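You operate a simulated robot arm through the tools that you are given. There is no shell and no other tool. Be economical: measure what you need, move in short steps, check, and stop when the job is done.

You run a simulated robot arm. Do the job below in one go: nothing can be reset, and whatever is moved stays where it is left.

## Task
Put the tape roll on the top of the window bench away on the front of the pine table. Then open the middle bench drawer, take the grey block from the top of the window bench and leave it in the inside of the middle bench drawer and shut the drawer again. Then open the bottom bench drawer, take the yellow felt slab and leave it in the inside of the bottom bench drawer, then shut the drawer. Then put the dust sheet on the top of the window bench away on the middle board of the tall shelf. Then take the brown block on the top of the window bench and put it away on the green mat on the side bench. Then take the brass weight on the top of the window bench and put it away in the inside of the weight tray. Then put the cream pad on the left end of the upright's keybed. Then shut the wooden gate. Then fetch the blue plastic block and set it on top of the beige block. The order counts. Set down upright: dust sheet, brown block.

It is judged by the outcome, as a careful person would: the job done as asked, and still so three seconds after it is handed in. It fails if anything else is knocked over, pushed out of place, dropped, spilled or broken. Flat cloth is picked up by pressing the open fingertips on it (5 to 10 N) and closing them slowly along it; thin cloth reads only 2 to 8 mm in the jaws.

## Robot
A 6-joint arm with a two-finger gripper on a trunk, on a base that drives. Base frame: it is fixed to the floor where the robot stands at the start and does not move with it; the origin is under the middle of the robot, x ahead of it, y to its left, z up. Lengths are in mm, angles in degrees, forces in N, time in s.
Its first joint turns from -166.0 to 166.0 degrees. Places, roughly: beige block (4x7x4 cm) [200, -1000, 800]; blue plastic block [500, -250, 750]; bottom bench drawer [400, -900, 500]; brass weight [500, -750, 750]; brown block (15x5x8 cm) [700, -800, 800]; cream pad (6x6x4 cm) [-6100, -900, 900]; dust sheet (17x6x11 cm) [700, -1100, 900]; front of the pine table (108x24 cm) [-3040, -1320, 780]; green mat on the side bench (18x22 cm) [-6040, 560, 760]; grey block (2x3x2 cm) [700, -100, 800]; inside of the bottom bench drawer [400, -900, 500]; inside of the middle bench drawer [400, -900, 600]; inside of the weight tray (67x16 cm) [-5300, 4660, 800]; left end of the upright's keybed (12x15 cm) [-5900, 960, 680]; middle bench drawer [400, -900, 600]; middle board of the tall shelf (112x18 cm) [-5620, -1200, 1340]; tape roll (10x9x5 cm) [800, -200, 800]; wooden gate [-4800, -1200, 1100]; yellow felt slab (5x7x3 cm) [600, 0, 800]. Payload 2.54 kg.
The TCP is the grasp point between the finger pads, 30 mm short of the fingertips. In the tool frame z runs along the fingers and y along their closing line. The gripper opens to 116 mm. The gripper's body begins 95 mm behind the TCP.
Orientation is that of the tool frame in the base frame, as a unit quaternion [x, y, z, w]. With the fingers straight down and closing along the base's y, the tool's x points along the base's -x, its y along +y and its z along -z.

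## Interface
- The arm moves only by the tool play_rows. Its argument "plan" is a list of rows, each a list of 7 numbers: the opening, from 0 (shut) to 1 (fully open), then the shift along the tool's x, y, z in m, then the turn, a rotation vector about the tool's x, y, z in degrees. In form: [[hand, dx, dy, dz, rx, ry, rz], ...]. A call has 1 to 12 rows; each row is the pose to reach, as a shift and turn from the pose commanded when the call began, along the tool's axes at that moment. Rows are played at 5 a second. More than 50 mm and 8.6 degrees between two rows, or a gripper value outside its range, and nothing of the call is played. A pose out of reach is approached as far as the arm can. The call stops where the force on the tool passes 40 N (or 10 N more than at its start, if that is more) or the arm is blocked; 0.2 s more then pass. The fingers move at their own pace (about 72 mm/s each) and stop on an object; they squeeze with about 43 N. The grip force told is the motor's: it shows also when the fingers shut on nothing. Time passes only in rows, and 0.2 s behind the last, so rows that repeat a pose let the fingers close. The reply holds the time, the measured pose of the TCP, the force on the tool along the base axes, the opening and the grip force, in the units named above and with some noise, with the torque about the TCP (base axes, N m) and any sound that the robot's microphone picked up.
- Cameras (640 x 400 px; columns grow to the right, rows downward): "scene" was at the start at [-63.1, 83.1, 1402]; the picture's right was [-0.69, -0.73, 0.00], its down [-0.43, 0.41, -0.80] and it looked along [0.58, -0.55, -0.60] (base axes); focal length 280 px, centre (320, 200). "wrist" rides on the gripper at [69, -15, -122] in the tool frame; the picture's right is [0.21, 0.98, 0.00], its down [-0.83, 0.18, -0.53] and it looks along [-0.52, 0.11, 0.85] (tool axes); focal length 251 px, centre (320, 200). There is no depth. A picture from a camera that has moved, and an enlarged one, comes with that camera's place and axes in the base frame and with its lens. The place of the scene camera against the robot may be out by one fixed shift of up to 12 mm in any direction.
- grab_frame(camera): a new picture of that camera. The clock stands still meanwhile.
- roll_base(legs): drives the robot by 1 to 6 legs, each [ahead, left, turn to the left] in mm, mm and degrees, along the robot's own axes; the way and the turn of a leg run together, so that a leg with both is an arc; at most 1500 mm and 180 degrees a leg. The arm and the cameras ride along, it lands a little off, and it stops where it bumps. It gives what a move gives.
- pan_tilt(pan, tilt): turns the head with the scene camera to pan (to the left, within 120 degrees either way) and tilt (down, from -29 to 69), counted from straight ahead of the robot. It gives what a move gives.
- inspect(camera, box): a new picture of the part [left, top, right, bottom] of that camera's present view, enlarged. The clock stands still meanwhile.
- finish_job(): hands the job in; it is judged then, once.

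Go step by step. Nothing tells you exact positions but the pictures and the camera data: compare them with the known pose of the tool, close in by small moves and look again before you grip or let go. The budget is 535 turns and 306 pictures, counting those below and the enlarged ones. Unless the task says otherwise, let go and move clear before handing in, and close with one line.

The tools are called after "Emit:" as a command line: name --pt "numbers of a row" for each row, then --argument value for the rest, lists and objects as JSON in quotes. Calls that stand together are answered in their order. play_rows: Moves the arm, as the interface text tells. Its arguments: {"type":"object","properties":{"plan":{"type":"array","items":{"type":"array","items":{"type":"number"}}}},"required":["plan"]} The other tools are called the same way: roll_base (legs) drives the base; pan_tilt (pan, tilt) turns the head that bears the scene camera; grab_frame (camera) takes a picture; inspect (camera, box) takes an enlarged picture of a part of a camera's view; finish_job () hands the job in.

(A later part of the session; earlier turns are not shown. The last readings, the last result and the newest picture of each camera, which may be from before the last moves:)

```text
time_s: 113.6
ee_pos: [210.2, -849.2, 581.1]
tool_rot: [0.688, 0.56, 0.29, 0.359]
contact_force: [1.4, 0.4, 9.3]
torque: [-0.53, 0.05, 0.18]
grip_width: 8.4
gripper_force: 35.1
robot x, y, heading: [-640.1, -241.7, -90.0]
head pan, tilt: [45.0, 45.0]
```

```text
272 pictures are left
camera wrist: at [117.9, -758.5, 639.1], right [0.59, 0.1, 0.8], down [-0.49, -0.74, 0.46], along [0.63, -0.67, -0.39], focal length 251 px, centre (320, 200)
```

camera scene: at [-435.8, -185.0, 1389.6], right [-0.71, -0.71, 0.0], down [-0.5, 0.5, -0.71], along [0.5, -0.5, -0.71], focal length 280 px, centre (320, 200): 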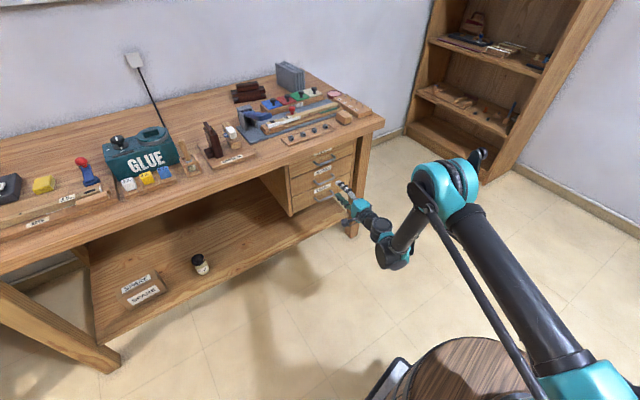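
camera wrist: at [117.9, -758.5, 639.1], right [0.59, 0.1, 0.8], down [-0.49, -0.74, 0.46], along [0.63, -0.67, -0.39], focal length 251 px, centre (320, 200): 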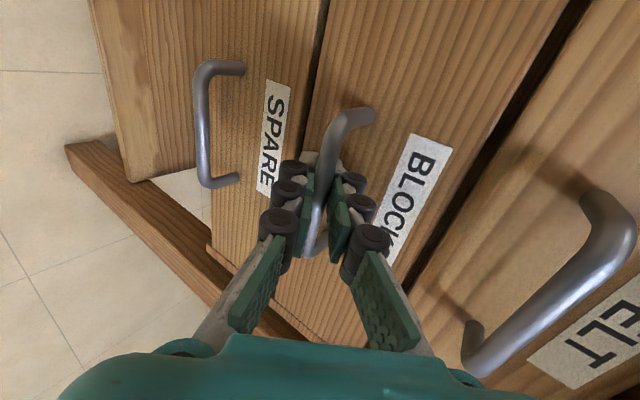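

Gripped the bar (8 mm). Pull out along the drawer's axis.

Emit:
play_rows --pt "0 0 -0.0115 -0.0164 0 0 0" --pt "0 0 -0.023 -0.0328 0 0 0" --pt "0 0 -0.0344 -0.0491 0 0 0"

Emit:
grab_frame --camera "wrist"

```text
time_s: 114.4
ee_pos: [150.9, -836.2, 582.0]
tool_rot: [0.689, 0.559, 0.29, 0.358]
contact_force: [1.1, -1.5, 9.6]
torque: [-0.18, 0.06, 0.59]
grip_width: 8.3
gripper_force: 35.0
robot x, y, heading: [-638.5, -241.1, -90.0]
head pan, tilt: [45.0, 45.0]
```

```text
271 pictures are left
camera wrist: at [58.0, -746.3, 639.1], right [0.59, 0.1, 0.8], down [-0.49, -0.74, 0.46], along [0.63, -0.67, -0.39], focal length 251 px, centre (320, 200)
```

wrist: 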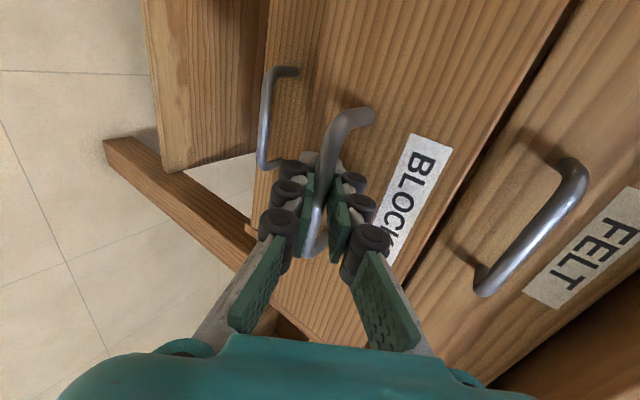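

The drawer slides. Pull another 150 mm.

Emit:
play_rows --pt "0 0 -0.0143 -0.0205 0 0 0" --pt "0 0 -0.0287 -0.041 0 0 0" --pt "0 0 -0.043 -0.0614 0 0 0" --pt "0 0 -0.0574 -0.0819 0 0 0" --pt "0 0 -0.0717 -0.1024 0 0 0" --pt "0 0 -0.0861 -0.1229 0 0 0"

Emit:
grab_frame --camera "scene"

```text
time_s: 115.8
ee_pos: [24.6, -810.9, 582.5]
tool_rot: [0.688, 0.565, 0.289, 0.352]
contact_force: [-1.9, -0.7, -19.5]
torque: [-0.36, 0.06, 0.47]
grip_width: 8.3
gripper_force: 35.2
out of reach, approached as far as the arm can: row 6
robot x, y, heading: [-640.7, -243.5, -89.7]
head pan, tilt: [45.0, 45.0]
stopped in row 6: the force on the tool passed its limit at 58 N (the readings are from after the stop); the commanded pose is now the measured one
```

```text
270 pictures are left
camera scene: at [-435.3, -185.1, 1389.6], right [-0.71, -0.71, 0.0], down [-0.5, 0.5, -0.71], along [0.5, -0.5, -0.71], focal length 280 px, centre (320, 200)
```

scene: 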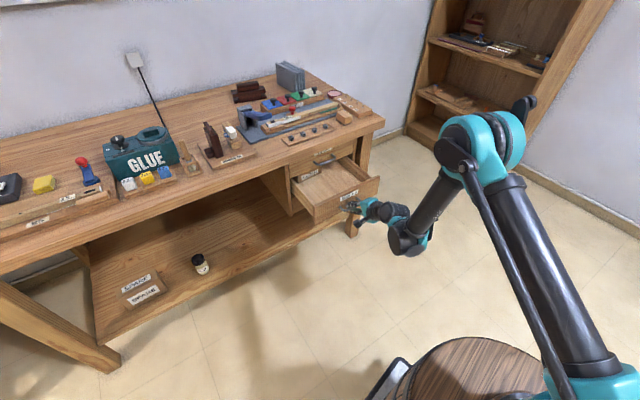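

The drawer is open about 190 mm, enough. Release and back off upward.

Emit:
play_rows --pt "0.15 0 0 0 0 0 0" --pt "0.35 0 0 0 0 0 0" --pt "0.35 0 0 -0.02 0 0 0" --pt "0.35 0 0 -0.05 0 0 0" --pt "0.35 0 0 -0.09 0 0 0" --pt "0.35 0 0.03 -0.13 0 0 0"

Emit:
grab_frame --camera "wrist"

```text
time_s: 117.2
ee_pos: [-49.7, -803.9, 695.0]
tool_rot: [0.689, 0.564, 0.289, 0.352]
contact_force: [-0.4, -0.3, 0.5]
torque: [0.01, 0.02, 0.02]
grip_width: 40.6
gripper_force: 0.0
out of reach, approached as far as the arm can: row 3, 4, 5, 6
robot x, y, heading: [-637.2, -241.6, -89.6]
head pan, tilt: [45.0, 45.0]
```

```text
269 pictures are left
camera wrist: at [-142.2, -714.9, 754.2], right [0.6, 0.1, 0.79], down [-0.48, -0.75, 0.46], along [0.64, -0.66, -0.4], focal length 251 px, centre (320, 200)
```

wrist: 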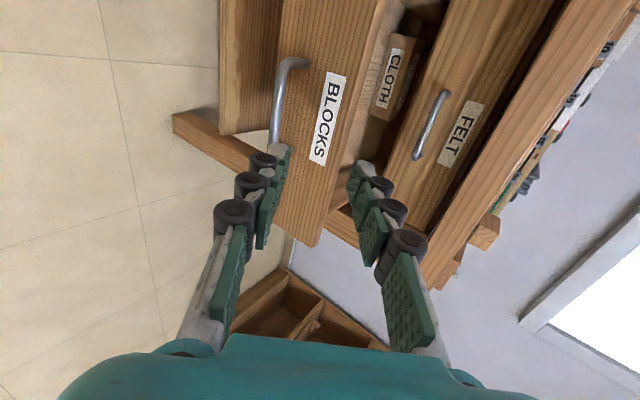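

Now raise the arm and point the tool down again.

Emit:
play_rows --pt "0.5 0 0.0205 -0.0143 4.6 0 0" --pt "0.5 0 0.041 -0.0287 9.2 0 0" --pt "0.5 0 0.0615 -0.043 13.8 0 0" --pt "0.5 0 0.082 -0.0574 18.4 0 0" --pt "0.5 0 0.1024 -0.0717 23 0 0" --pt "0.5 0 0.123 -0.086 27.5 0 0" --pt "0.5 0 0.1434 -0.1 32 0 0" --pt "0.5 0 0.164 -0.115 36.7 0 0" --pt "0.5 0 0.184 -0.129 41.3 0 0" --pt "0.5 0 0.205 -0.143 46 0 0" --pt "0.5 0 0.225 -0.158 50.5 0 0" --pt "1 0 0.246 -0.172 55 0 0"

Emit:
grab_frame --camera "wrist"

```text
time_s: 119.8
ee_pos: [-44.7, -804.5, 995.0]
tool_rot: [0.774, 0.633, -0.003, -0.006]
contact_force: [-1.2, -0.6, 0.2]
torque: [-0.03, -0.03, -0.04]
grip_width: 108.0
gripper_force: 0.1
robot x, y, heading: [-637.2, -240.9, -89.7]
head pan, tilt: [45.0, 45.0]
```

```text
268 pictures are left
camera wrist: at [-45.1, -734.0, 1116.6], right [1.0, 0.02, -0.01], down [0.02, -0.85, 0.53], along [0.0, -0.53, -0.85], focal length 251 px, centre (320, 200)
```

wrist: 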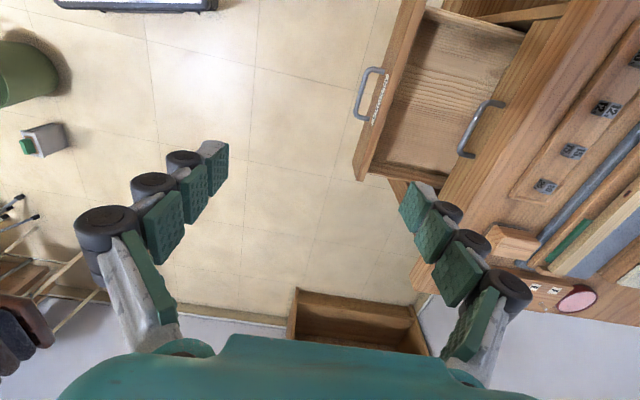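

Drawer open, interior visible around (150, -825). I'll fold the arm to the front and go to the start position to fetch the grey block.

Emit:
play_rows --pt "1 -0.0128 -0.0475 -0.005 0 0 0" --pt "1 -0.0257 -0.095 -0.01 0 0 0" --pt "1 -0.0385 -0.1427 -0.015 0 0 0" --pt "1 -0.0513 -0.19 -0.02 0 0 0" --pt "1 -0.064 -0.238 -0.03 0 0 0" --pt "1 -0.077 -0.2855 -0.04 0 0 0" --pt "1 -0.09 -0.333 -0.05 0 0 0" --pt "1 -0.1027 -0.3807 -0.06 0 0 0" --pt "1 -0.1155 -0.428 -0.07 0 0 0" --pt "1 -0.128 -0.4758 -0.08 0 0 0" --pt "1 -0.141 -0.523 -0.08 0 0 0" --pt "1 -0.154 -0.57 -0.08 0 0 0"

Emit:
roll_base --legs '[[0, 0, 90], [500, 200, 0]]'

Emit:
pan_tilt --pan 0 --tilt 50

Emit:
grab_frame --camera "scene"

```text
refused: row 5 steps farther than a row can; nothing moved
```

```text
time_s: 126.8
ee_pos: [428.8, 552.0, 994.7]
tool_rot: [0.097, 0.995, -0.006, -0.001]
contact_force: [0.1, 0.7, 0.6]
torque: [-0.03, 0.04, 0.0]
grip_width: 115.8
gripper_force: 0.1
robot x, y, heading: [-132.2, -41.1, 0.3]
head pan, tilt: [45.0, 45.0]
```

```text
time_s: 127.9
ee_pos: [429.5, 552.8, 994.1]
tool_rot: [0.097, 0.995, -0.006, -0.002]
contact_force: [-0.3, -0.4, 0.3]
torque: [-0.02, 0.01, 0.0]
grip_width: 115.9
gripper_force: 0.0
robot x, y, heading: [-133.9, -43.5, 0.5]
head pan, tilt: [0.0, 50.0]
```

```text
267 pictures are left
camera scene: at [-182.7, 102.1, 1382.7], right [0.01, -1.0, 0.0], down [-0.77, -0.01, -0.64], along [0.64, 0.0, -0.77], focal length 280 px, centre (320, 200)
```

scene: 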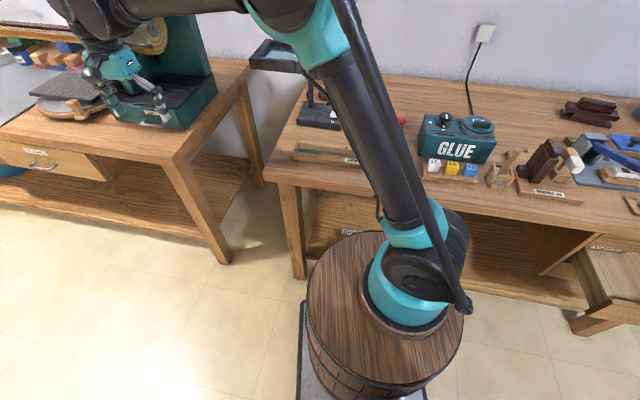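

The arm rode along at the left but touched nothing. I'll bring it back in front of the bench (low buffer machine and magnifier kept clear).

Emit:
play_rows --pt "1 -0.0077 -0.044 -0.003 0 0 0" --pt "1 -0.0154 -0.0886 -0.006 0 0 0" --pt "1 -0.023 -0.133 -0.009 0 0 0" --pt "1 -0.031 -0.177 -0.012 0 0 0" --pt "1 -0.0385 -0.2215 -0.015 0 0 0" --pt "1 -0.046 -0.266 -0.018 0 0 0" --pt "1 -0.054 -0.31 -0.021 0 0 0" --pt "1 -0.0616 -0.354 -0.024 0 0 0" --pt "1 -0.069 -0.3987 -0.027 0 0 0" --pt "1 -0.077 -0.443 -0.03 0 0 0"

Emit:
grab_frame --camera "wrist"

```text
time_s: 129.3
ee_pos: [417.4, 285.5, 1015.9]
tool_rot: [0.095, 0.995, -0.005, -0.004]
contact_force: [-15.6, 5.8, 5.1]
torque: [-0.79, -1.76, -0.35]
grip_width: 116.0
gripper_force: 0.1
robot x, y, heading: [-130.5, -38.1, 0.2]
head pan, tilt: [0.0, 50.0]
stopped in row 7: the force on the tool passed its limit at 63 N (the readings are from after the stop); the commanded pose is now the measured one
```

```text
266 pictures are left
camera wrist: at [347.4, 285.3, 1137.3], right [-0.02, 1.0, -0.01], down [0.85, 0.03, 0.53], along [0.53, 0.01, -0.85], focal length 251 px, centre (320, 200)
```

wrist: 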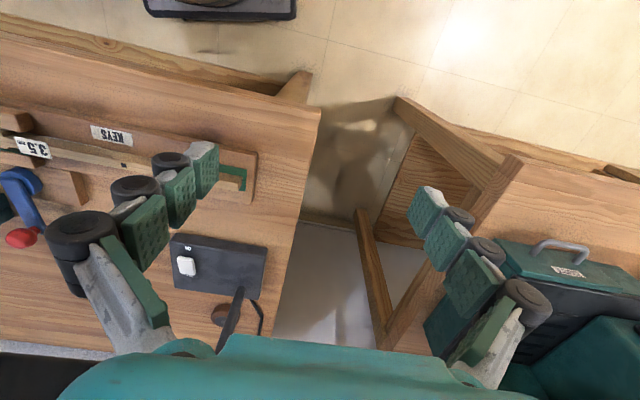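

I touched something, likely the magnifier head (which sits near z 1100). Look before moving.

Emit:
pan_tilt --pan 30 --tilt 30

Emit:
grab_frame --camera "scene"

```text
time_s: 130.3
ee_pos: [416.8, 285.5, 1015.0]
tool_rot: [0.096, 0.995, -0.004, -0.004]
contact_force: [-27.0, 9.6, 3.8]
torque: [-1.17, -2.86, -0.61]
grip_width: 115.9
gripper_force: 0.0
robot x, y, heading: [-131.5, -40.1, 0.2]
head pan, tilt: [30.0, 30.0]
```

```text
265 pictures are left
camera scene: at [-183.3, 147.6, 1412.1], right [0.5, -0.86, 0.0], down [-0.43, -0.25, -0.87], along [0.75, 0.44, -0.5], focal length 280 px, centre (320, 200)
```

scene: 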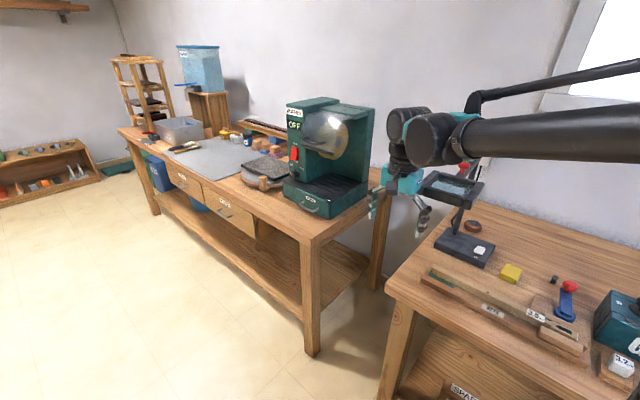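

The palm presses the magnifier frame's corner. Back away from it.

Emit:
play_rows --pt "1 0.025 0.01 0 0 0 0" --pt "1 0.05 0.04 0 0 0 0" --pt "1 0.07 0.07 0 0 0 0"

Emit:
grab_frame --camera "scene"

Emit:
inspect --camera "scene" --box '[350, 90, 560, 290]'

```text
time_s: 131.1
ee_pos: [362.9, 366.6, 1013.7]
tool_rot: [0.097, 0.995, -0.005, -0.004]
contact_force: [-0.4, -0.5, -1.0]
torque: [0.06, -0.03, -0.02]
grip_width: 115.7
gripper_force: 0.1
robot x, y, heading: [-131.5, -39.9, 0.3]
head pan, tilt: [30.0, 30.0]
```

```text
264 pictures are left
camera scene: at [-181.7, 146.9, 1412.3], right [0.5, -0.86, 0.0], down [-0.43, -0.25, -0.87], along [0.75, 0.44, -0.5], focal length 280 px, centre (320, 200)
```

scene: 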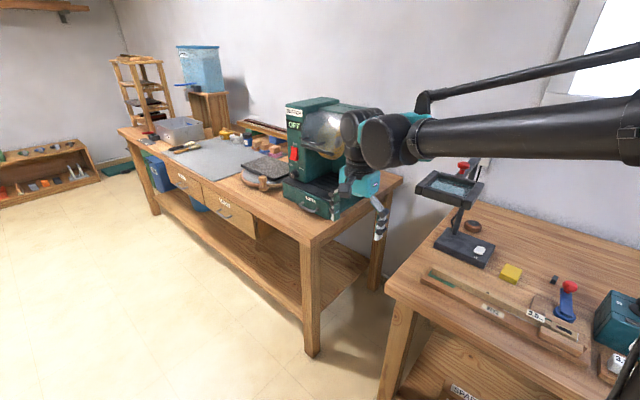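

```text
2.00 times, centred on (455, 190) of scene
camera zoom: at [-181.7, 146.9, 1412.3], right [0.5, -0.86, 0.0], down [-0.43, -0.25, -0.87], along [0.75, 0.44, -0.5], focal length 559 px, centre (50, 220)
```

zoom: 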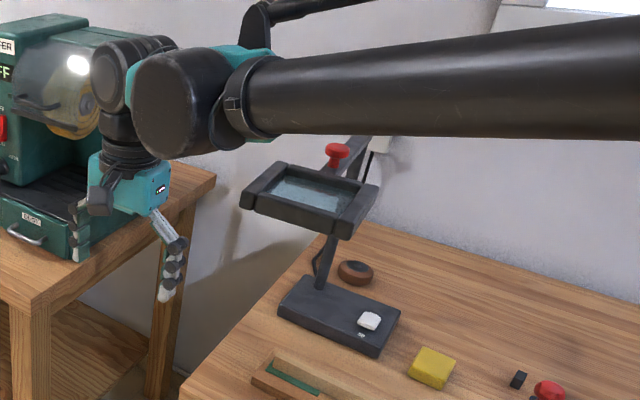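

The magnifier stands as before. I'll back the base away, swing the arm to the front, then come forward.

Emit:
roll_base --legs '[[-250, 0, 0]]'

Emit:
play_rows --pt "1 -0.017 -0.04 0 0 0 0" --pt "1 -0.034 -0.08 0 0 0 0" --pt "1 -0.05 -0.12 0 0 0 0" --pt "1 -0.067 -0.16 0 0 0 0" --pt "1 -0.084 -0.2 0 0 0 0" --pt "1 -0.1 -0.24 0 0 0 0" --pt "1 -0.118 -0.28 0 0 0 0" --pt "1 -0.134 -0.32 0 0 0 0" --pt "1 -0.151 -0.36 0 0 0 0" --pt "1 -0.168 -0.4 0 0 0 0" --pt "1 -0.185 -0.44 0 0 0 0" --pt "1 -0.2 -0.475 0 0 0 0"

```text
time_s: 132.9
ee_pos: [112.3, 363.5, 1013.0]
tool_rot: [0.098, 0.995, -0.005, -0.004]
contact_force: [-0.2, -0.8, -0.3]
torque: [0.06, -0.01, 0.01]
grip_width: 116.0
gripper_force: 0.1
robot x, y, heading: [-383.9, -40.3, 0.0]
head pan, tilt: [30.0, 30.0]
```

```text
time_s: 135.5
ee_pos: [217.3, -140.7, 1015.3]
tool_rot: [0.096, 0.995, -0.004, -0.004]
contact_force: [0.3, 0.1, -0.1]
torque: [-0.01, -0.03, -0.01]
grip_width: 115.8
gripper_force: 0.1
robot x, y, heading: [-381.7, -41.5, 0.4]
head pan, tilt: [30.0, 30.0]
```

Emit:
roll_base --legs '[[295, -80, -0.4]]'

Emit:
pan_tilt --pan -10 --tilt 50

Emit:
grab_frame --camera "scene"

Emit:
grab_frame --camera "wrist"

```text
time_s: 137.6
ee_pos: [507.9, -221.1, 1015.5]
tool_rot: [0.098, 0.995, -0.005, -0.004]
contact_force: [-0.6, -1.0, 0.7]
torque: [0.0, 0.02, -0.02]
grip_width: 115.8
gripper_force: 0.1
robot x, y, heading: [-96.5, -122.7, 0.2]
head pan, tilt: [30.0, 30.0]
```

```text
time_s: 138.6
ee_pos: [507.3, -220.4, 1015.1]
tool_rot: [0.098, 0.995, -0.006, -0.004]
contact_force: [0.5, -0.7, -0.4]
torque: [0.02, 0.0, -0.02]
grip_width: 115.9
gripper_force: 0.1
robot x, y, heading: [-91.6, -125.0, 0.1]
head pan, tilt: [-10.0, 50.0]
```

```text
262 pictures are left
camera scene: at [-145.8, 9.6, 1382.8], right [-0.17, -0.99, 0.0], down [-0.75, 0.13, -0.64], along [0.63, -0.11, -0.77], focal length 280 px, centre (320, 200)
```

scene: 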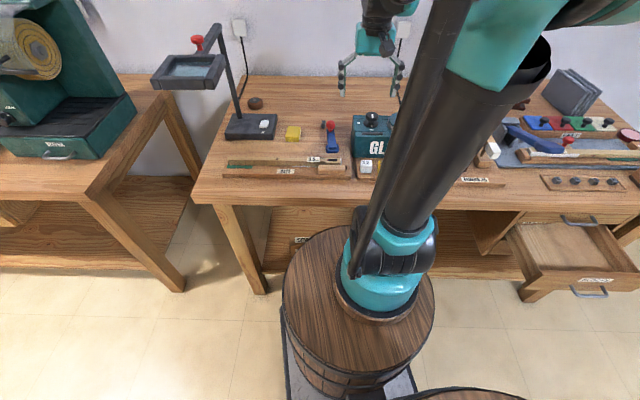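

```text
261 pictures are left
camera wrist: at [437.2, -220.3, 1137.2], right [-0.02, 1.0, -0.01], down [0.85, 0.02, 0.53], along [0.53, 0.0, -0.85], focal length 251 px, centre (320, 200)
```

wrist: 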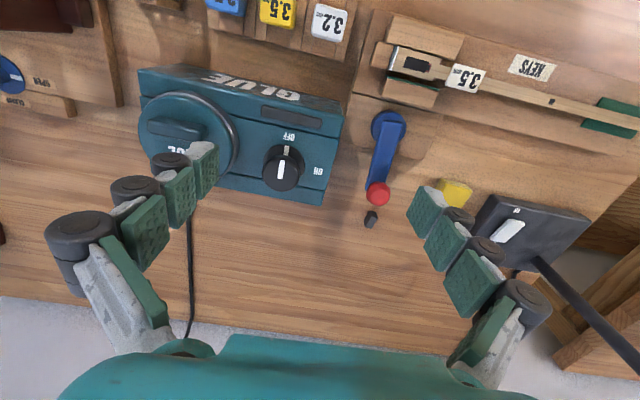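

Grey block at about (684, -134), behind the red-knobbed lever. Move above it with the tool already aligned to the bench.

Emit:
play_rows --pt "0.6 -0.031 0.024 0.01 0 0 0" --pt "0.6 -0.062 0.048 0.03 0 0 0" --pt "0.6 -0.094 0.072 0.05 0 0 0" --pt "0.6 -0.125 0.096 0.07 0 0 0" --pt "0.6 -0.156 0.119 0.085 0 0 0" --pt "0.6 -0.156 0.119 0.1 0 0 0"

Emit:
grab_frame --camera "wrist"

```text
time_s: 140.0
ee_pos: [682.5, -134.7, 912.8]
tool_rot: [0.097, 0.995, -0.005, -0.003]
contact_force: [-0.1, -0.4, 0.7]
torque: [-0.01, -0.03, -0.02]
grip_width: 69.5
gripper_force: 0.1
robot x, y, heading: [-95.5, -121.9, 0.0]
head pan, tilt: [-10.0, 50.0]
```

```text
260 pictures are left
camera wrist: at [612.7, -135.2, 1034.5], right [-0.02, 1.0, -0.01], down [0.85, 0.02, 0.53], along [0.53, 0.0, -0.85], focal length 251 px, centre (320, 200)
```

wrist: 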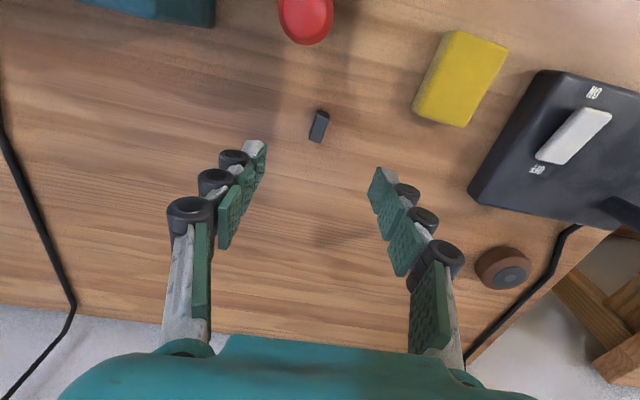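

Block is at (679, -137), aligned with the tool. Descend, feeling for the bench.

Emit:
play_rows --pt "0.45 0.003 -0.003 0.03 0 0 0" --pt "0.45 0.003 -0.003 0.06 0 0 0" --pt "0.45 0.003 -0.003 0.08 0 0 0" --pt "0.45 0.003 -0.003 0.084 0 0 0"

Emit:
grab_frame --camera "wrist"

```text
time_s: 141.0
ee_pos: [677.1, -138.0, 829.4]
tool_rot: [0.098, 0.995, -0.005, -0.005]
contact_force: [-0.7, 1.4, 8.7]
torque: [0.34, -0.09, 0.03]
grip_width: 53.8
gripper_force: 1.5
robot x, y, heading: [-96.6, -120.5, -0.0]
head pan, tilt: [-10.0, 50.0]
```

```text
259 pictures are left
camera wrist: at [607.3, -138.4, 950.7], right [-0.02, 1.0, -0.01], down [0.85, 0.02, 0.53], along [0.53, 0.0, -0.85], focal length 251 px, centre (320, 200)
```

wrist: 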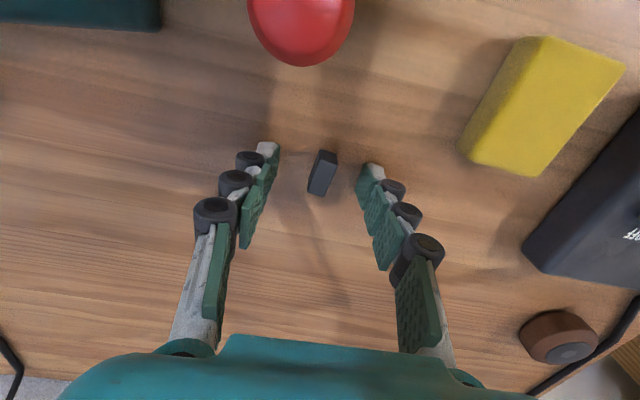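

Bench felt at z≈799. Rise 2 mm and close on the block.

Emit:
play_rows --pt "0.45 0 0 -0.002 0 0 0" --pt "0.2 0 0 -0.002 0 0 0" --pt "0 0 0 -0.002 0 0 0" --pt "0 0 0 -0.002 0 0 0" --pt "0 0 0 -0.002 0 0 0"

Emit:
grab_frame --camera "wrist"

```text
time_s: 142.2
ee_pos: [678.3, -137.5, 829.7]
tool_rot: [0.097, 0.995, -0.005, -0.004]
contact_force: [-0.1, 0.1, 0.3]
torque: [0.04, 0.01, 0.03]
grip_width: 10.9
gripper_force: 38.0
robot x, y, heading: [-93.6, -124.7, -0.0]
head pan, tilt: [-10.0, 50.0]
```

```text
258 pictures are left
camera wrist: at [608.1, -138.2, 952.5], right [-0.02, 1.0, -0.01], down [0.85, 0.02, 0.53], along [0.53, 0.0, -0.85], focal length 251 px, centre (320, 200)
```

wrist: 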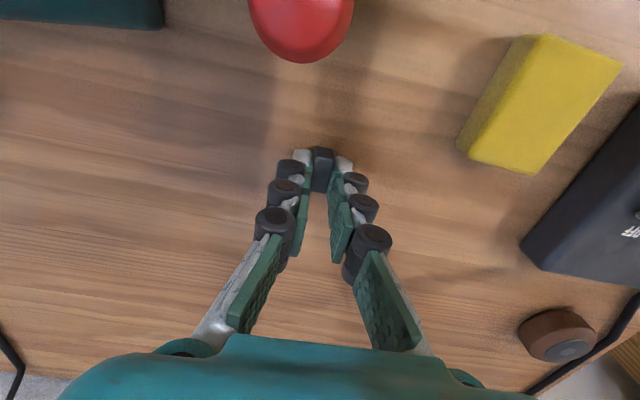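

Gripped. Lift and carry it over toward the open drawer.

Emit:
play_rows --pt "0 0 0 -0.045 0 0 0" --pt "0 0 0 -0.09 0 0 0" --pt "0 0 0 -0.135 0 0 0" --pt "0 0 0 -0.18 0 0 0" --pt "0 0 0 -0.225 0 0 0" --pt "0 0.02 -0.041 -0.225 0 0 0" --pt "0 0.04 -0.082 -0.225 0 0 0" --pt "0 0.06 -0.123 -0.225 0 0 0" --pt "0 0.08 -0.164 -0.225 0 0 0" --pt "0 0.1 -0.205 -0.225 0 0 0" --pt "0 0.12 -0.246 -0.225 0 0 0" --pt "0 0.14 -0.287 -0.225 0 0 0"

Emit:
play_rows --pt "0 0.02 -0.041 0 0 0 0" --pt "0 0.04 -0.082 0 0 0 0" --pt "0 0.06 -0.123 0 0 0 0" --pt "0 0.08 -0.164 0 0 0 0" --pt "0 0.1 -0.205 0 0 0 0" --pt "0 0.12 -0.246 0 0 0 0" --pt "0 0.14 -0.287 0 0 0 0" --pt "0 0.16 -0.328 0 0 0 0" --pt "0 0.18 -0.37 0 0 0 0" --pt "0 0.2 -0.41 0 0 0 0" --pt "0 0.222 -0.452 0 0 0 0" --pt "0 0.244 -0.493 0 0 0 0"

Emit:
grab_frame --camera "wrist"

```text
time_s: 144.8
ee_pos: [489.2, -387.8, 1061.4]
tool_rot: [0.097, 0.995, -0.004, -0.004]
contact_force: [0.2, 0.4, -0.7]
torque: [0.0, -0.04, 0.03]
grip_width: 10.9
gripper_force: 37.9
robot x, y, heading: [-97.7, -118.1, 0.2]
head pan, tilt: [-10.0, 50.0]
```

```text
time_s: 147.4
ee_pos: [151.9, -826.8, 1067.9]
tool_rot: [0.097, 0.995, -0.006, -0.004]
contact_force: [0.9, -0.1, 0.4]
torque: [-0.06, 0.0, 0.05]
grip_width: 10.8
gripper_force: 38.0
robot x, y, heading: [-96.0, -120.4, 0.2]
head pan, tilt: [-10.0, 50.0]
```

```text
257 pictures are left
camera wrist: at [82.5, -826.6, 1189.9], right [-0.02, 1.0, -0.01], down [0.85, 0.02, 0.53], along [0.53, 0.0, -0.85], focal length 251 px, centre (320, 200)
```

wrist: 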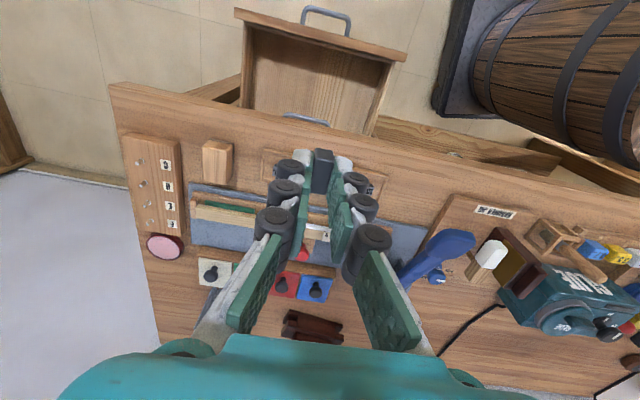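

The drawer opening spans roughly x 90–175. I'll aim for (140, -765), clear of the top drawer's handle, and lower.

Emit:
play_rows --pt "0 0.012 0.03 0.02 0 0 0" --pt "0 0.024 0.058 0.05 0 0 0" --pt "0 0.024 0.058 0.095 0 0 0" --pt "0 0.024 0.058 0.14 0 0 0" --pt "0 0.024 0.058 0.185 0 0 0" --pt "0 0.024 0.058 0.23 0 0 0" --pt "0 0.024 0.058 0.27 0 0 0" --pt "0 0.024 0.058 0.3 0 0 0"

Emit:
grab_frame --camera "wrist"

Emit:
pan_tilt --pan -60 --tilt 45

Emit:
grab_frame --camera "scene"

```text
time_s: 149.2
ee_pos: [137.4, -767.1, 766.6]
tool_rot: [0.098, 0.995, -0.005, -0.004]
contact_force: [0.8, 0.3, -1.0]
torque: [-0.01, -0.01, 0.0]
grip_width: 10.5
gripper_force: 37.8
robot x, y, heading: [-93.8, -119.7, 0.0]
head pan, tilt: [-10.0, 50.0]
```

```text
256 pictures are left
camera wrist: at [67.1, -767.0, 888.1], right [-0.02, 1.0, -0.01], down [0.85, 0.02, 0.53], along [0.53, 0.0, -0.85], focal length 251 px, centre (320, 200)
```

wrist: 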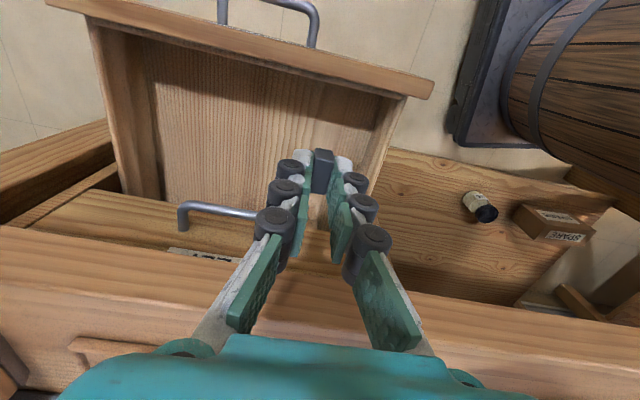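

```text
time_s: 150.4
ee_pos: [137.2, -767.6, 766.9]
tool_rot: [0.098, 0.995, -0.005, -0.005]
contact_force: [1.5, 0.2, -1.0]
torque: [0.0, -0.02, 0.01]
grip_width: 10.7
gripper_force: 38.1
robot x, y, heading: [-96.3, -124.0, 0.1]
head pan, tilt: [-60.0, 45.0]
```

```text
255 pictures are left
camera scene: at [-180.9, -47.7, 1389.7], right [-0.86, -0.5, 0.0], down [-0.36, 0.61, -0.71], along [0.36, -0.61, -0.71], focal length 280 px, centre (320, 200)
```

scene: 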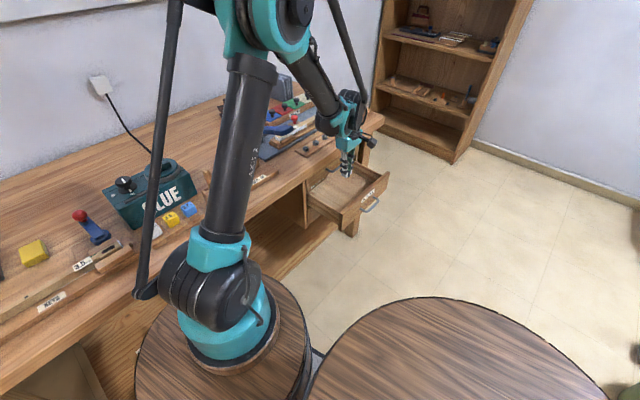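

Clear. I'll shift slightly away from the bench edge and go down into the drawer.

Emit:
play_rows --pt "0 0.011 -0.01 0.0 0 0 0" --pt "0 0.011 -0.01 0.045 0 0 0" --pt "0 0.011 -0.01 0.09 0 0 0" --pt "0 0.011 -0.01 0.125 0 0 0" --pt "0 0.011 -0.01 0.15 0 0 0"

Emit:
grab_frame --camera "wrist"

Emit:
inspect --camera "scene" --box '[280, 80, 440, 250]'

```text
time_s: 151.6
ee_pos: [120.7, -774.3, 614.3]
tool_rot: [0.098, 0.995, -0.004, -0.004]
contact_force: [-0.6, -0.7, -0.3]
torque: [-0.03, 0.02, -0.01]
grip_width: 10.8
gripper_force: 37.9
robot x, y, heading: [-92.8, -120.2, -0.2]
head pan, tilt: [-60.0, 45.0]
```

```text
254 pictures are left
camera wrist: at [50.2, -773.9, 737.0], right [-0.02, 1.0, -0.01], down [0.85, 0.02, 0.53], along [0.53, 0.0, -0.85], focal length 251 px, centre (320, 200)
```

wrist: 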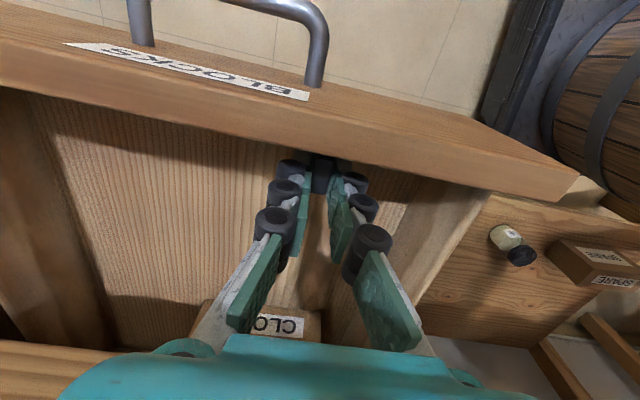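

```text
2.35 times, centred on (360, 165) of scene
camera zoom: at [-180.9, -47.7, 1389.7], right [-0.86, -0.5, 0.0], down [-0.35, 0.61, -0.71], along [0.35, -0.61, -0.71], focal length 658 px, centre (226, 282)
```

zoom: 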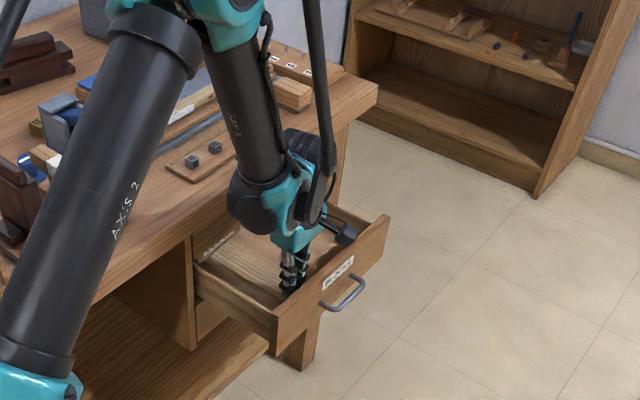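

Emit:
play_rows --pt "0 -0.004 0 0.01 0 0 0" --pt "0 -0.004 0 0.016 0 0 0" --pt "0 -0.004 0 0.022 0 0 0" --pt "0 -0.004 0 0.026 0 0 0" --pt "0 -0.004 0 0.03 0 0 0" --pt "0 -0.004 0 0.034 0 0 0" --pt "0 -0.004 0 0.038 0 0 0"

```text
time_s: 152.8
ee_pos: [125.6, -777.5, 588.3]
tool_rot: [0.097, 0.995, -0.005, -0.004]
contact_force: [-1.2, 2.9, 18.3]
torque: [0.12, -0.11, 0.02]
grip_width: 10.6
gripper_force: 37.3
robot x, y, heading: [-96.7, -115.8, -0.0]
head pan, tilt: [-60.0, 45.0]
stopped in row 6: the force on the tool passed its limit at 50 N (the readings are from after the stop); the commanded pose is now the measured one
```

Touched the drawer floor. Release and rise.

Emit:
play_rows --pt "0 0 0 -0.001 0 0 0" --pt "0.3 0 0 -0.001 0 0 0" --pt "0.3 0 0 -0.002 0 0 0" --pt "0.3 0 0 -0.04 0 0 0" --pt "0.3 0 0 -0.085 0 0 0" --pt "0.3 0 0 -0.13 0 0 0" --pt "0.3 0 0 -0.17 0 0 0"

Emit:
grab_frame --camera "wrist"

```text
time_s: 154.4
ee_pos: [128.3, -774.3, 757.5]
tool_rot: [0.097, 0.995, -0.005, -0.005]
contact_force: [0.1, -0.5, -0.4]
torque: [0.03, -0.04, 0.06]
grip_width: 34.7
gripper_force: 0.0
robot x, y, heading: [-92.2, -121.4, 0.2]
head pan, tilt: [-60.0, 45.0]
```

```text
252 pictures are left
camera wrist: at [57.9, -774.4, 879.1], right [-0.02, 1.0, -0.01], down [0.85, 0.02, 0.53], along [0.53, 0.0, -0.85], focal length 251 px, centre (320, 200)
```

wrist: 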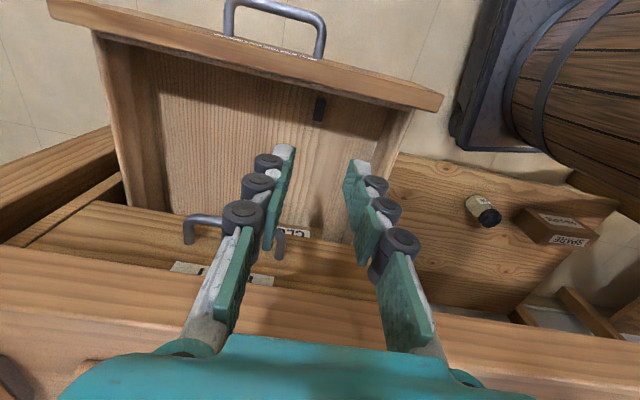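

Grey block rests in the drawer. To shut it I'll pitch the tool toward the drawer front (fingers closed) and push the panel from in front.

Emit:
play_rows --pt "0 0.02 -0.007 -0.04 0 0 0" --pt "0 0.04 -0.015 -0.08 0 -5 0" --pt "0 0.06 -0.022 -0.08 0 -12 0" --pt "0 0.08 -0.029 -0.08 0 -19 0" --pt "0 0.1 -0.036 -0.08 0 -26 0" --pt "0 0.12 -0.044 -0.06 0 -33 0" --pt "0 0.14 -0.05 -0.03 0 -40 0" --pt "0 0.16 -0.058 0 0 -47 0" --pt "0 0.175 -0.058 0.03 0 -55 0"

Emit:
grab_frame --camera "scene"

Emit:
grab_frame --camera "wrist"

```text
time_s: 156.4
ee_pos: [-57.6, -800.6, 730.8]
tool_rot: [0.084, 0.884, -0.05, 0.457]
contact_force: [0.0, 0.1, 0.5]
torque: [-0.06, 0.01, -0.04]
grip_width: 0.1
gripper_force: 28.5
robot x, y, heading: [-95.4, -124.5, 0.2]
head pan, tilt: [-60.0, 45.0]
```

```text
251 pictures are left
camera scene: at [-180.9, -47.7, 1389.7], right [-0.86, -0.5, 0.0], down [-0.36, 0.61, -0.71], along [0.36, -0.61, -0.71], focal length 280 px, centre (320, 200)
```

scene: 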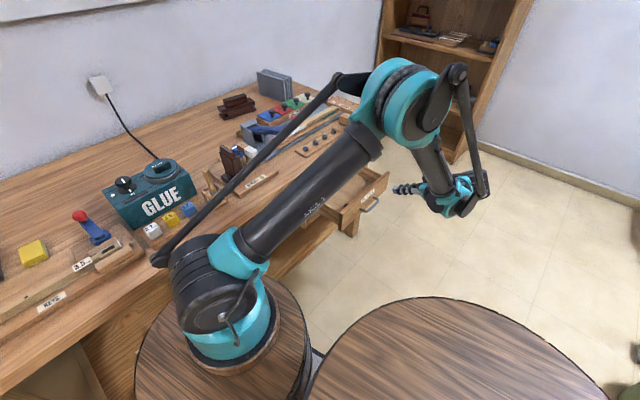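

```text
250 pictures are left
camera wrist: at [-197.7, -787.0, 743.8], right [0.07, 0.98, -0.19], down [0.08, 0.18, 0.98], along [0.99, -0.08, -0.06], focal length 251 px, centre (320, 200)
```

wrist: 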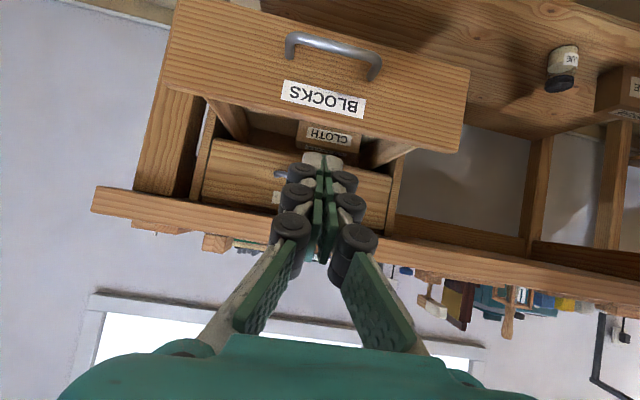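

Reachable. Go to the pre-push point in front of the panel, just above the handle level.

Emit:
play_rows --pt "0 0.03 0 0.04 0 0 0" --pt "0 0.06 0.001 0.082 0 0 0" --pt "0 0.046 0.001 0.102 0 0 0" --pt "0 0.032 0.001 0.123 0 0 0"

Emit:
grab_frame --camera "wrist"

```text
refused: row 2 steps farther than a row can; nothing moved
```

```text
249 pictures are left
camera wrist: at [-197.7, -787.0, 743.8], right [0.07, 0.98, -0.19], down [0.08, 0.18, 0.98], along [0.99, -0.08, -0.06], focal length 251 px, centre (320, 200)
```

wrist: 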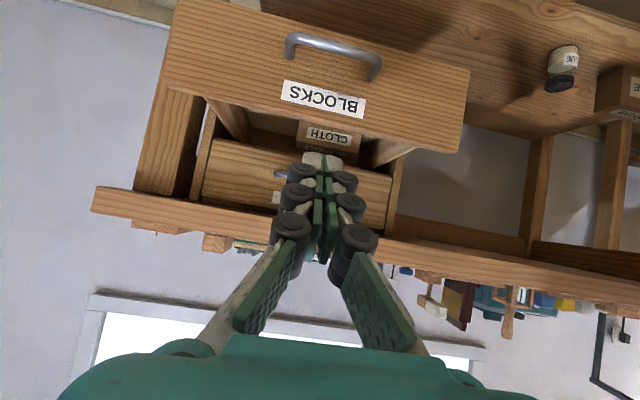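

Emit:
play_rows --pt "0 0.022 0 0.03 0 0 0" --pt "0 0.044 0.001 0.06 0 0 0" --pt "0 0.06 0.001 0.082 0 0 0" --pt "0 0.046 0.001 0.102 0 0 0" --pt "0 0.034 0.001 0.12 0 0 0"

Emit:
grab_frame --camera "wrist"

```text
time_s: 157.6
ee_pos: [20.5, -813.5, 632.5]
tool_rot: [0.086, 0.884, -0.05, 0.456]
contact_force: [-0.2, -0.2, -1.0]
torque: [-0.03, -0.01, 0.01]
grip_width: 0.0
gripper_force: 28.5
robot x, y, heading: [-96.6, -120.5, 0.2]
head pan, tilt: [-60.0, 45.0]
```

```text
248 pictures are left
camera wrist: at [-120.1, -800.3, 646.3], right [0.07, 0.98, -0.18], down [0.08, 0.18, 0.98], along [0.99, -0.08, -0.07], focal length 251 px, centre (320, 200)
```

wrist: 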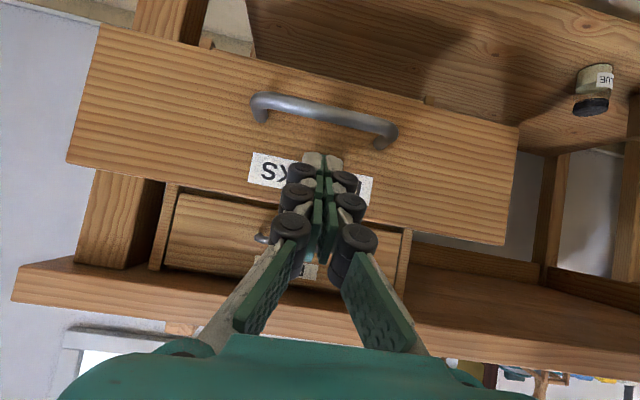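

Aligned above the handle. Push along the drawer axis.

Emit:
play_rows --pt "0 -0.0115 0 0.0164 0 0 0" --pt "0 -0.023 0 0.0328 0 0 0" --pt "0 -0.0344 0 0.049 0 0 0" --pt "0 -0.046 0 0.0655 0 0 0" --pt "0 -0.0574 0 0.082 0 0 0" --pt "0 -0.069 0 0.098 0 0 0" --pt "0 -0.08 0 0.1147 0 0 0" --pt "0 -0.092 0 0.131 0 0 0"

Emit:
grab_frame --camera "wrist"

```text
time_s: 159.4
ee_pos: [177.4, -844.1, 632.1]
tool_rot: [0.085, 0.884, -0.05, 0.457]
contact_force: [0.8, 0.3, -1.2]
torque: [0.01, 0.01, 0.03]
grip_width: 0.1
gripper_force: 28.7
robot x, y, heading: [-94.5, -120.6, 0.2]
head pan, tilt: [-60.0, 45.0]
```

```text
247 pictures are left
camera wrist: at [36.7, -832.4, 645.5], right [0.07, 0.98, -0.19], down [0.08, 0.18, 0.98], along [0.99, -0.08, -0.07], focal length 251 px, centre (320, 200)
```

wrist: 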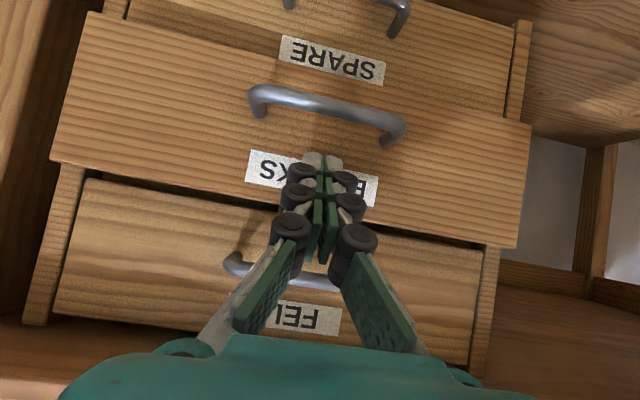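

Emit:
play_rows --pt "0 -0.0086 0 0.0123 0 0 0" --pt "0 -0.0172 0 0.0246 0 0 0" --pt "0 -0.0258 0 0.0369 0 0 0" --pt "0 -0.0315 0 0.045 0 0 0" --pt "0 -0.037 0 0.053 0 0 0"

Emit:
grab_frame --camera "wrist"

```text
time_s: 160.2
ee_pos: [211.1, -852.0, 630.1]
tool_rot: [0.087, 0.886, -0.05, 0.453]
contact_force: [-7.4, 3.5, 3.5]
torque: [0.02, -0.01, 0.06]
grip_width: 5.9
gripper_force: 28.7
robot x, y, heading: [-96.1, -116.4, 0.0]
head pan, tilt: [-60.0, 45.0]
stopped in row 3: the force on the tool passed its limit at 64 N (the readings are from after the stop); the commanded pose is now the measured one
```

```text
246 pictures are left
camera wrist: at [71.0, -838.4, 645.2], right [0.07, 0.98, -0.18], down [0.09, 0.18, 0.98], along [0.99, -0.09, -0.07], focal length 251 px, centre (320, 200)
```

wrist: 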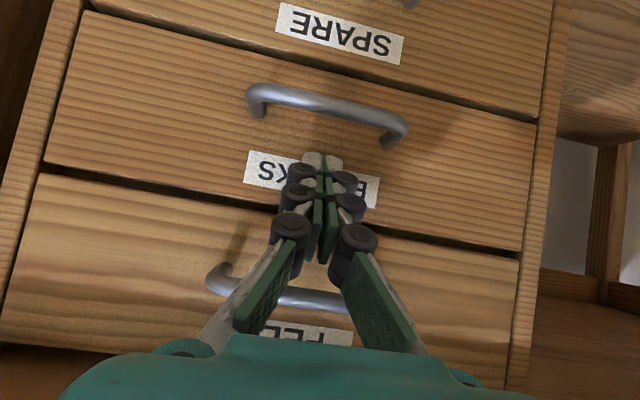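

The middle drawer is flush. Now back off and roll the tool 90° so the fingers close vertically for the bottom (SPARE) handle.

Emit:
play_rows --pt "0 0.023 0 -0.0328 0 0 0" --pt "0 0.046 0 -0.0656 0 0 0" --pt "0 0.069 0 -0.098 0 0 0" --pt "0 0.092 0 -0.131 0 0 0" --pt "0.1 0.092 0 -0.131 0 0 8" --pt "0.2 0.092 0 -0.131 0 0 16" --pt "0.3 0.092 0 -0.131 0 0 24" --pt "0.4 0.092 0 -0.131 0 0 32" --pt "0.5 0.092 0 -0.131 0 0 40" --pt "0.5 0.092 0 -0.131 0 0 48" --pt "0.5 0.092 0 -0.131 0 0 56" --pt "0.5 0.092 0 -0.131 0 0 64"

Emit:
play_rows --pt "0.5 0 0 0 0 0 8" --pt "0.5 0 0 0 0 0 16" --pt "0.5 0 0 0 0 0 24" --pt "0.5 0 0 0 0 0 26"

Emit:
grab_frame --camera "wrist"

```text
time_s: 162.8
ee_pos: [53.8, -820.1, 633.0]
tool_rot: [0.543, 0.705, 0.198, 0.41]
contact_force: [0.4, 0.3, 0.1]
torque: [0.01, 0.0, 0.01]
grip_width: 57.9
gripper_force: 0.1
robot x, y, heading: [-96.4, -119.6, 0.2]
head pan, tilt: [-60.0, 45.0]
```

```text
time_s: 163.8
ee_pos: [54.0, -821.3, 632.1]
tool_rot: [0.687, 0.565, 0.286, 0.356]
contact_force: [1.1, -0.9, -0.5]
torque: [0.04, 0.01, -0.01]
grip_width: 58.0
gripper_force: 0.2
robot x, y, heading: [-96.8, -121.0, 0.0]
head pan, tilt: [-60.0, 45.0]
```

```text
245 pictures are left
camera wrist: at [-37.5, -730.6, 689.9], right [0.6, 0.1, 0.79], down [-0.48, -0.74, 0.47], along [0.63, -0.66, -0.4], focal length 251 px, centre (320, 200)
```

wrist: 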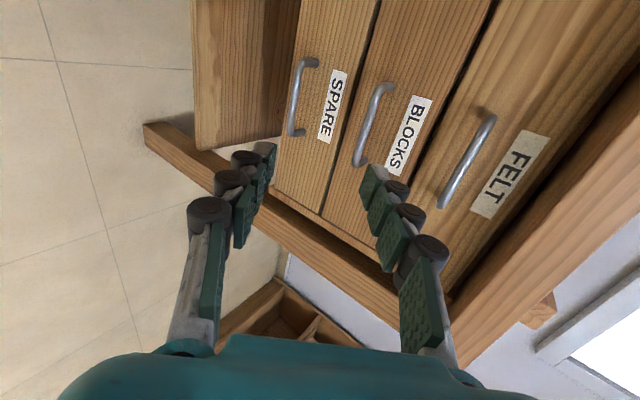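

Bottom bar ≈ (222, -854, 462). Move to 110 mm short of it along the tool axis.

Emit:
play_rows --pt "0.4 0 -0.03 0.02 0 0 0" --pt "0.4 0 -0.041 0.06 0 0 0" --pt "0.4 0.001 -0.041 0.1 0 0 0" --pt "0.4 0.001 -0.041 0.128 0 0 0"

Emit:
grab_frame --camera "wrist"

```text
time_s: 164.8
ee_pos: [131.5, -838.2, 523.3]
tool_rot: [0.688, 0.565, 0.284, 0.355]
contact_force: [0.7, -0.1, -0.3]
torque: [0.01, -0.03, 0.0]
grip_width: 46.6
gripper_force: 0.0
robot x, y, heading: [-97.6, -121.4, -0.1]
head pan, tilt: [-60.0, 45.0]
```

```text
244 pictures are left
camera wrist: at [39.9, -747.4, 582.1], right [0.6, 0.1, 0.79], down [-0.48, -0.74, 0.47], along [0.63, -0.66, -0.4], focal length 251 px, centre (320, 200)
```

wrist: 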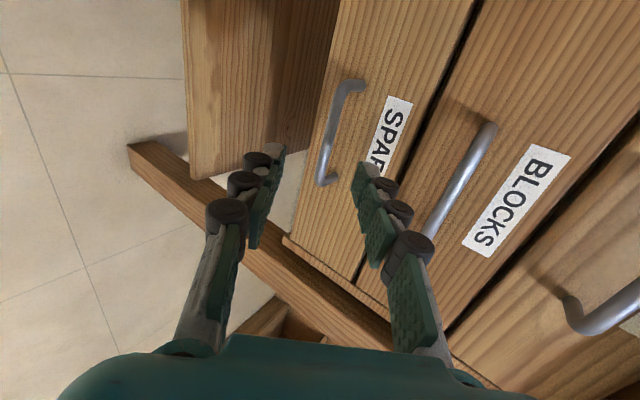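

Bar is 112 mm ahead and 10 mm to the upper side. Advance.

Emit:
play_rows --pt "0.35 0 0.01 0.03 0 0 0" --pt "0.35 0 0.01 0.06 0 0 0" --pt "0.35 0 0.01 0.08 0 0 0"

Emit:
grab_frame --camera "wrist"

```text
time_s: 165.6
ee_pos: [201.6, -850.8, 486.7]
tool_rot: [0.687, 0.565, 0.285, 0.356]
contact_force: [-3.0, 0.3, 1.3]
torque: [-0.02, -0.09, 0.02]
grip_width: 41.5
gripper_force: 0.0
robot x, y, heading: [-95.2, -117.7, 0.1]
head pan, tilt: [-60.0, 45.0]
```

```text
243 pictures are left
camera wrist: at [109.5, -761.7, 543.9], right [0.6, 0.1, 0.79], down [-0.49, -0.74, 0.47], along [0.63, -0.67, -0.4], focal length 251 px, centre (320, 200)
```

wrist: 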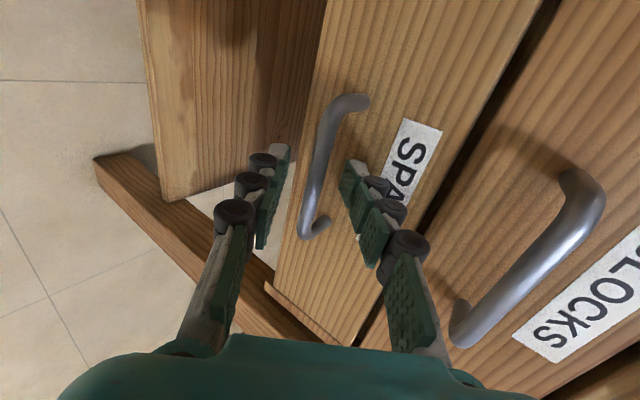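

Emit:
play_rows --pt "0.22 0 0 0 0 0 0" --pt "0.22 0 0 0.01 0 0 0" --pt "0.22 0 0 0.02 0 0 0"

Emit:
grab_frame --camera "wrist"

```text
time_s: 166.4
ee_pos: [218.3, -853.9, 472.5]
tool_rot: [0.687, 0.565, 0.286, 0.356]
contact_force: [-1.7, 1.2, 0.0]
torque: [0.01, 0.0, 0.02]
grip_width: 29.0
gripper_force: 0.0
robot x, y, heading: [-92.7, -118.0, 0.1]
head pan, tilt: [-60.0, 45.0]
```

```text
242 pictures are left
camera wrist: at [126.5, -764.1, 531.5], right [0.6, 0.1, 0.79], down [-0.48, -0.74, 0.47], along [0.63, -0.66, -0.4], focal length 251 px, centre (320, 200)
```

wrist: 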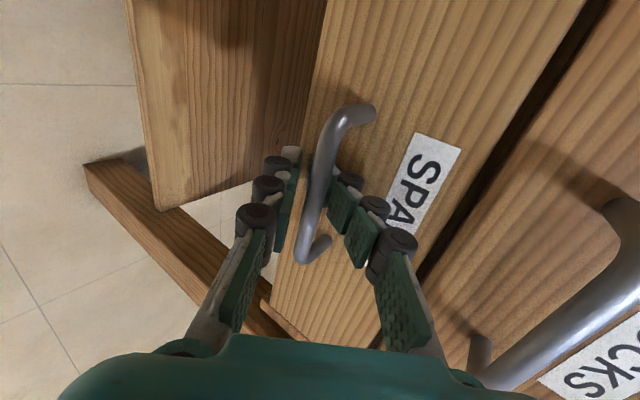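

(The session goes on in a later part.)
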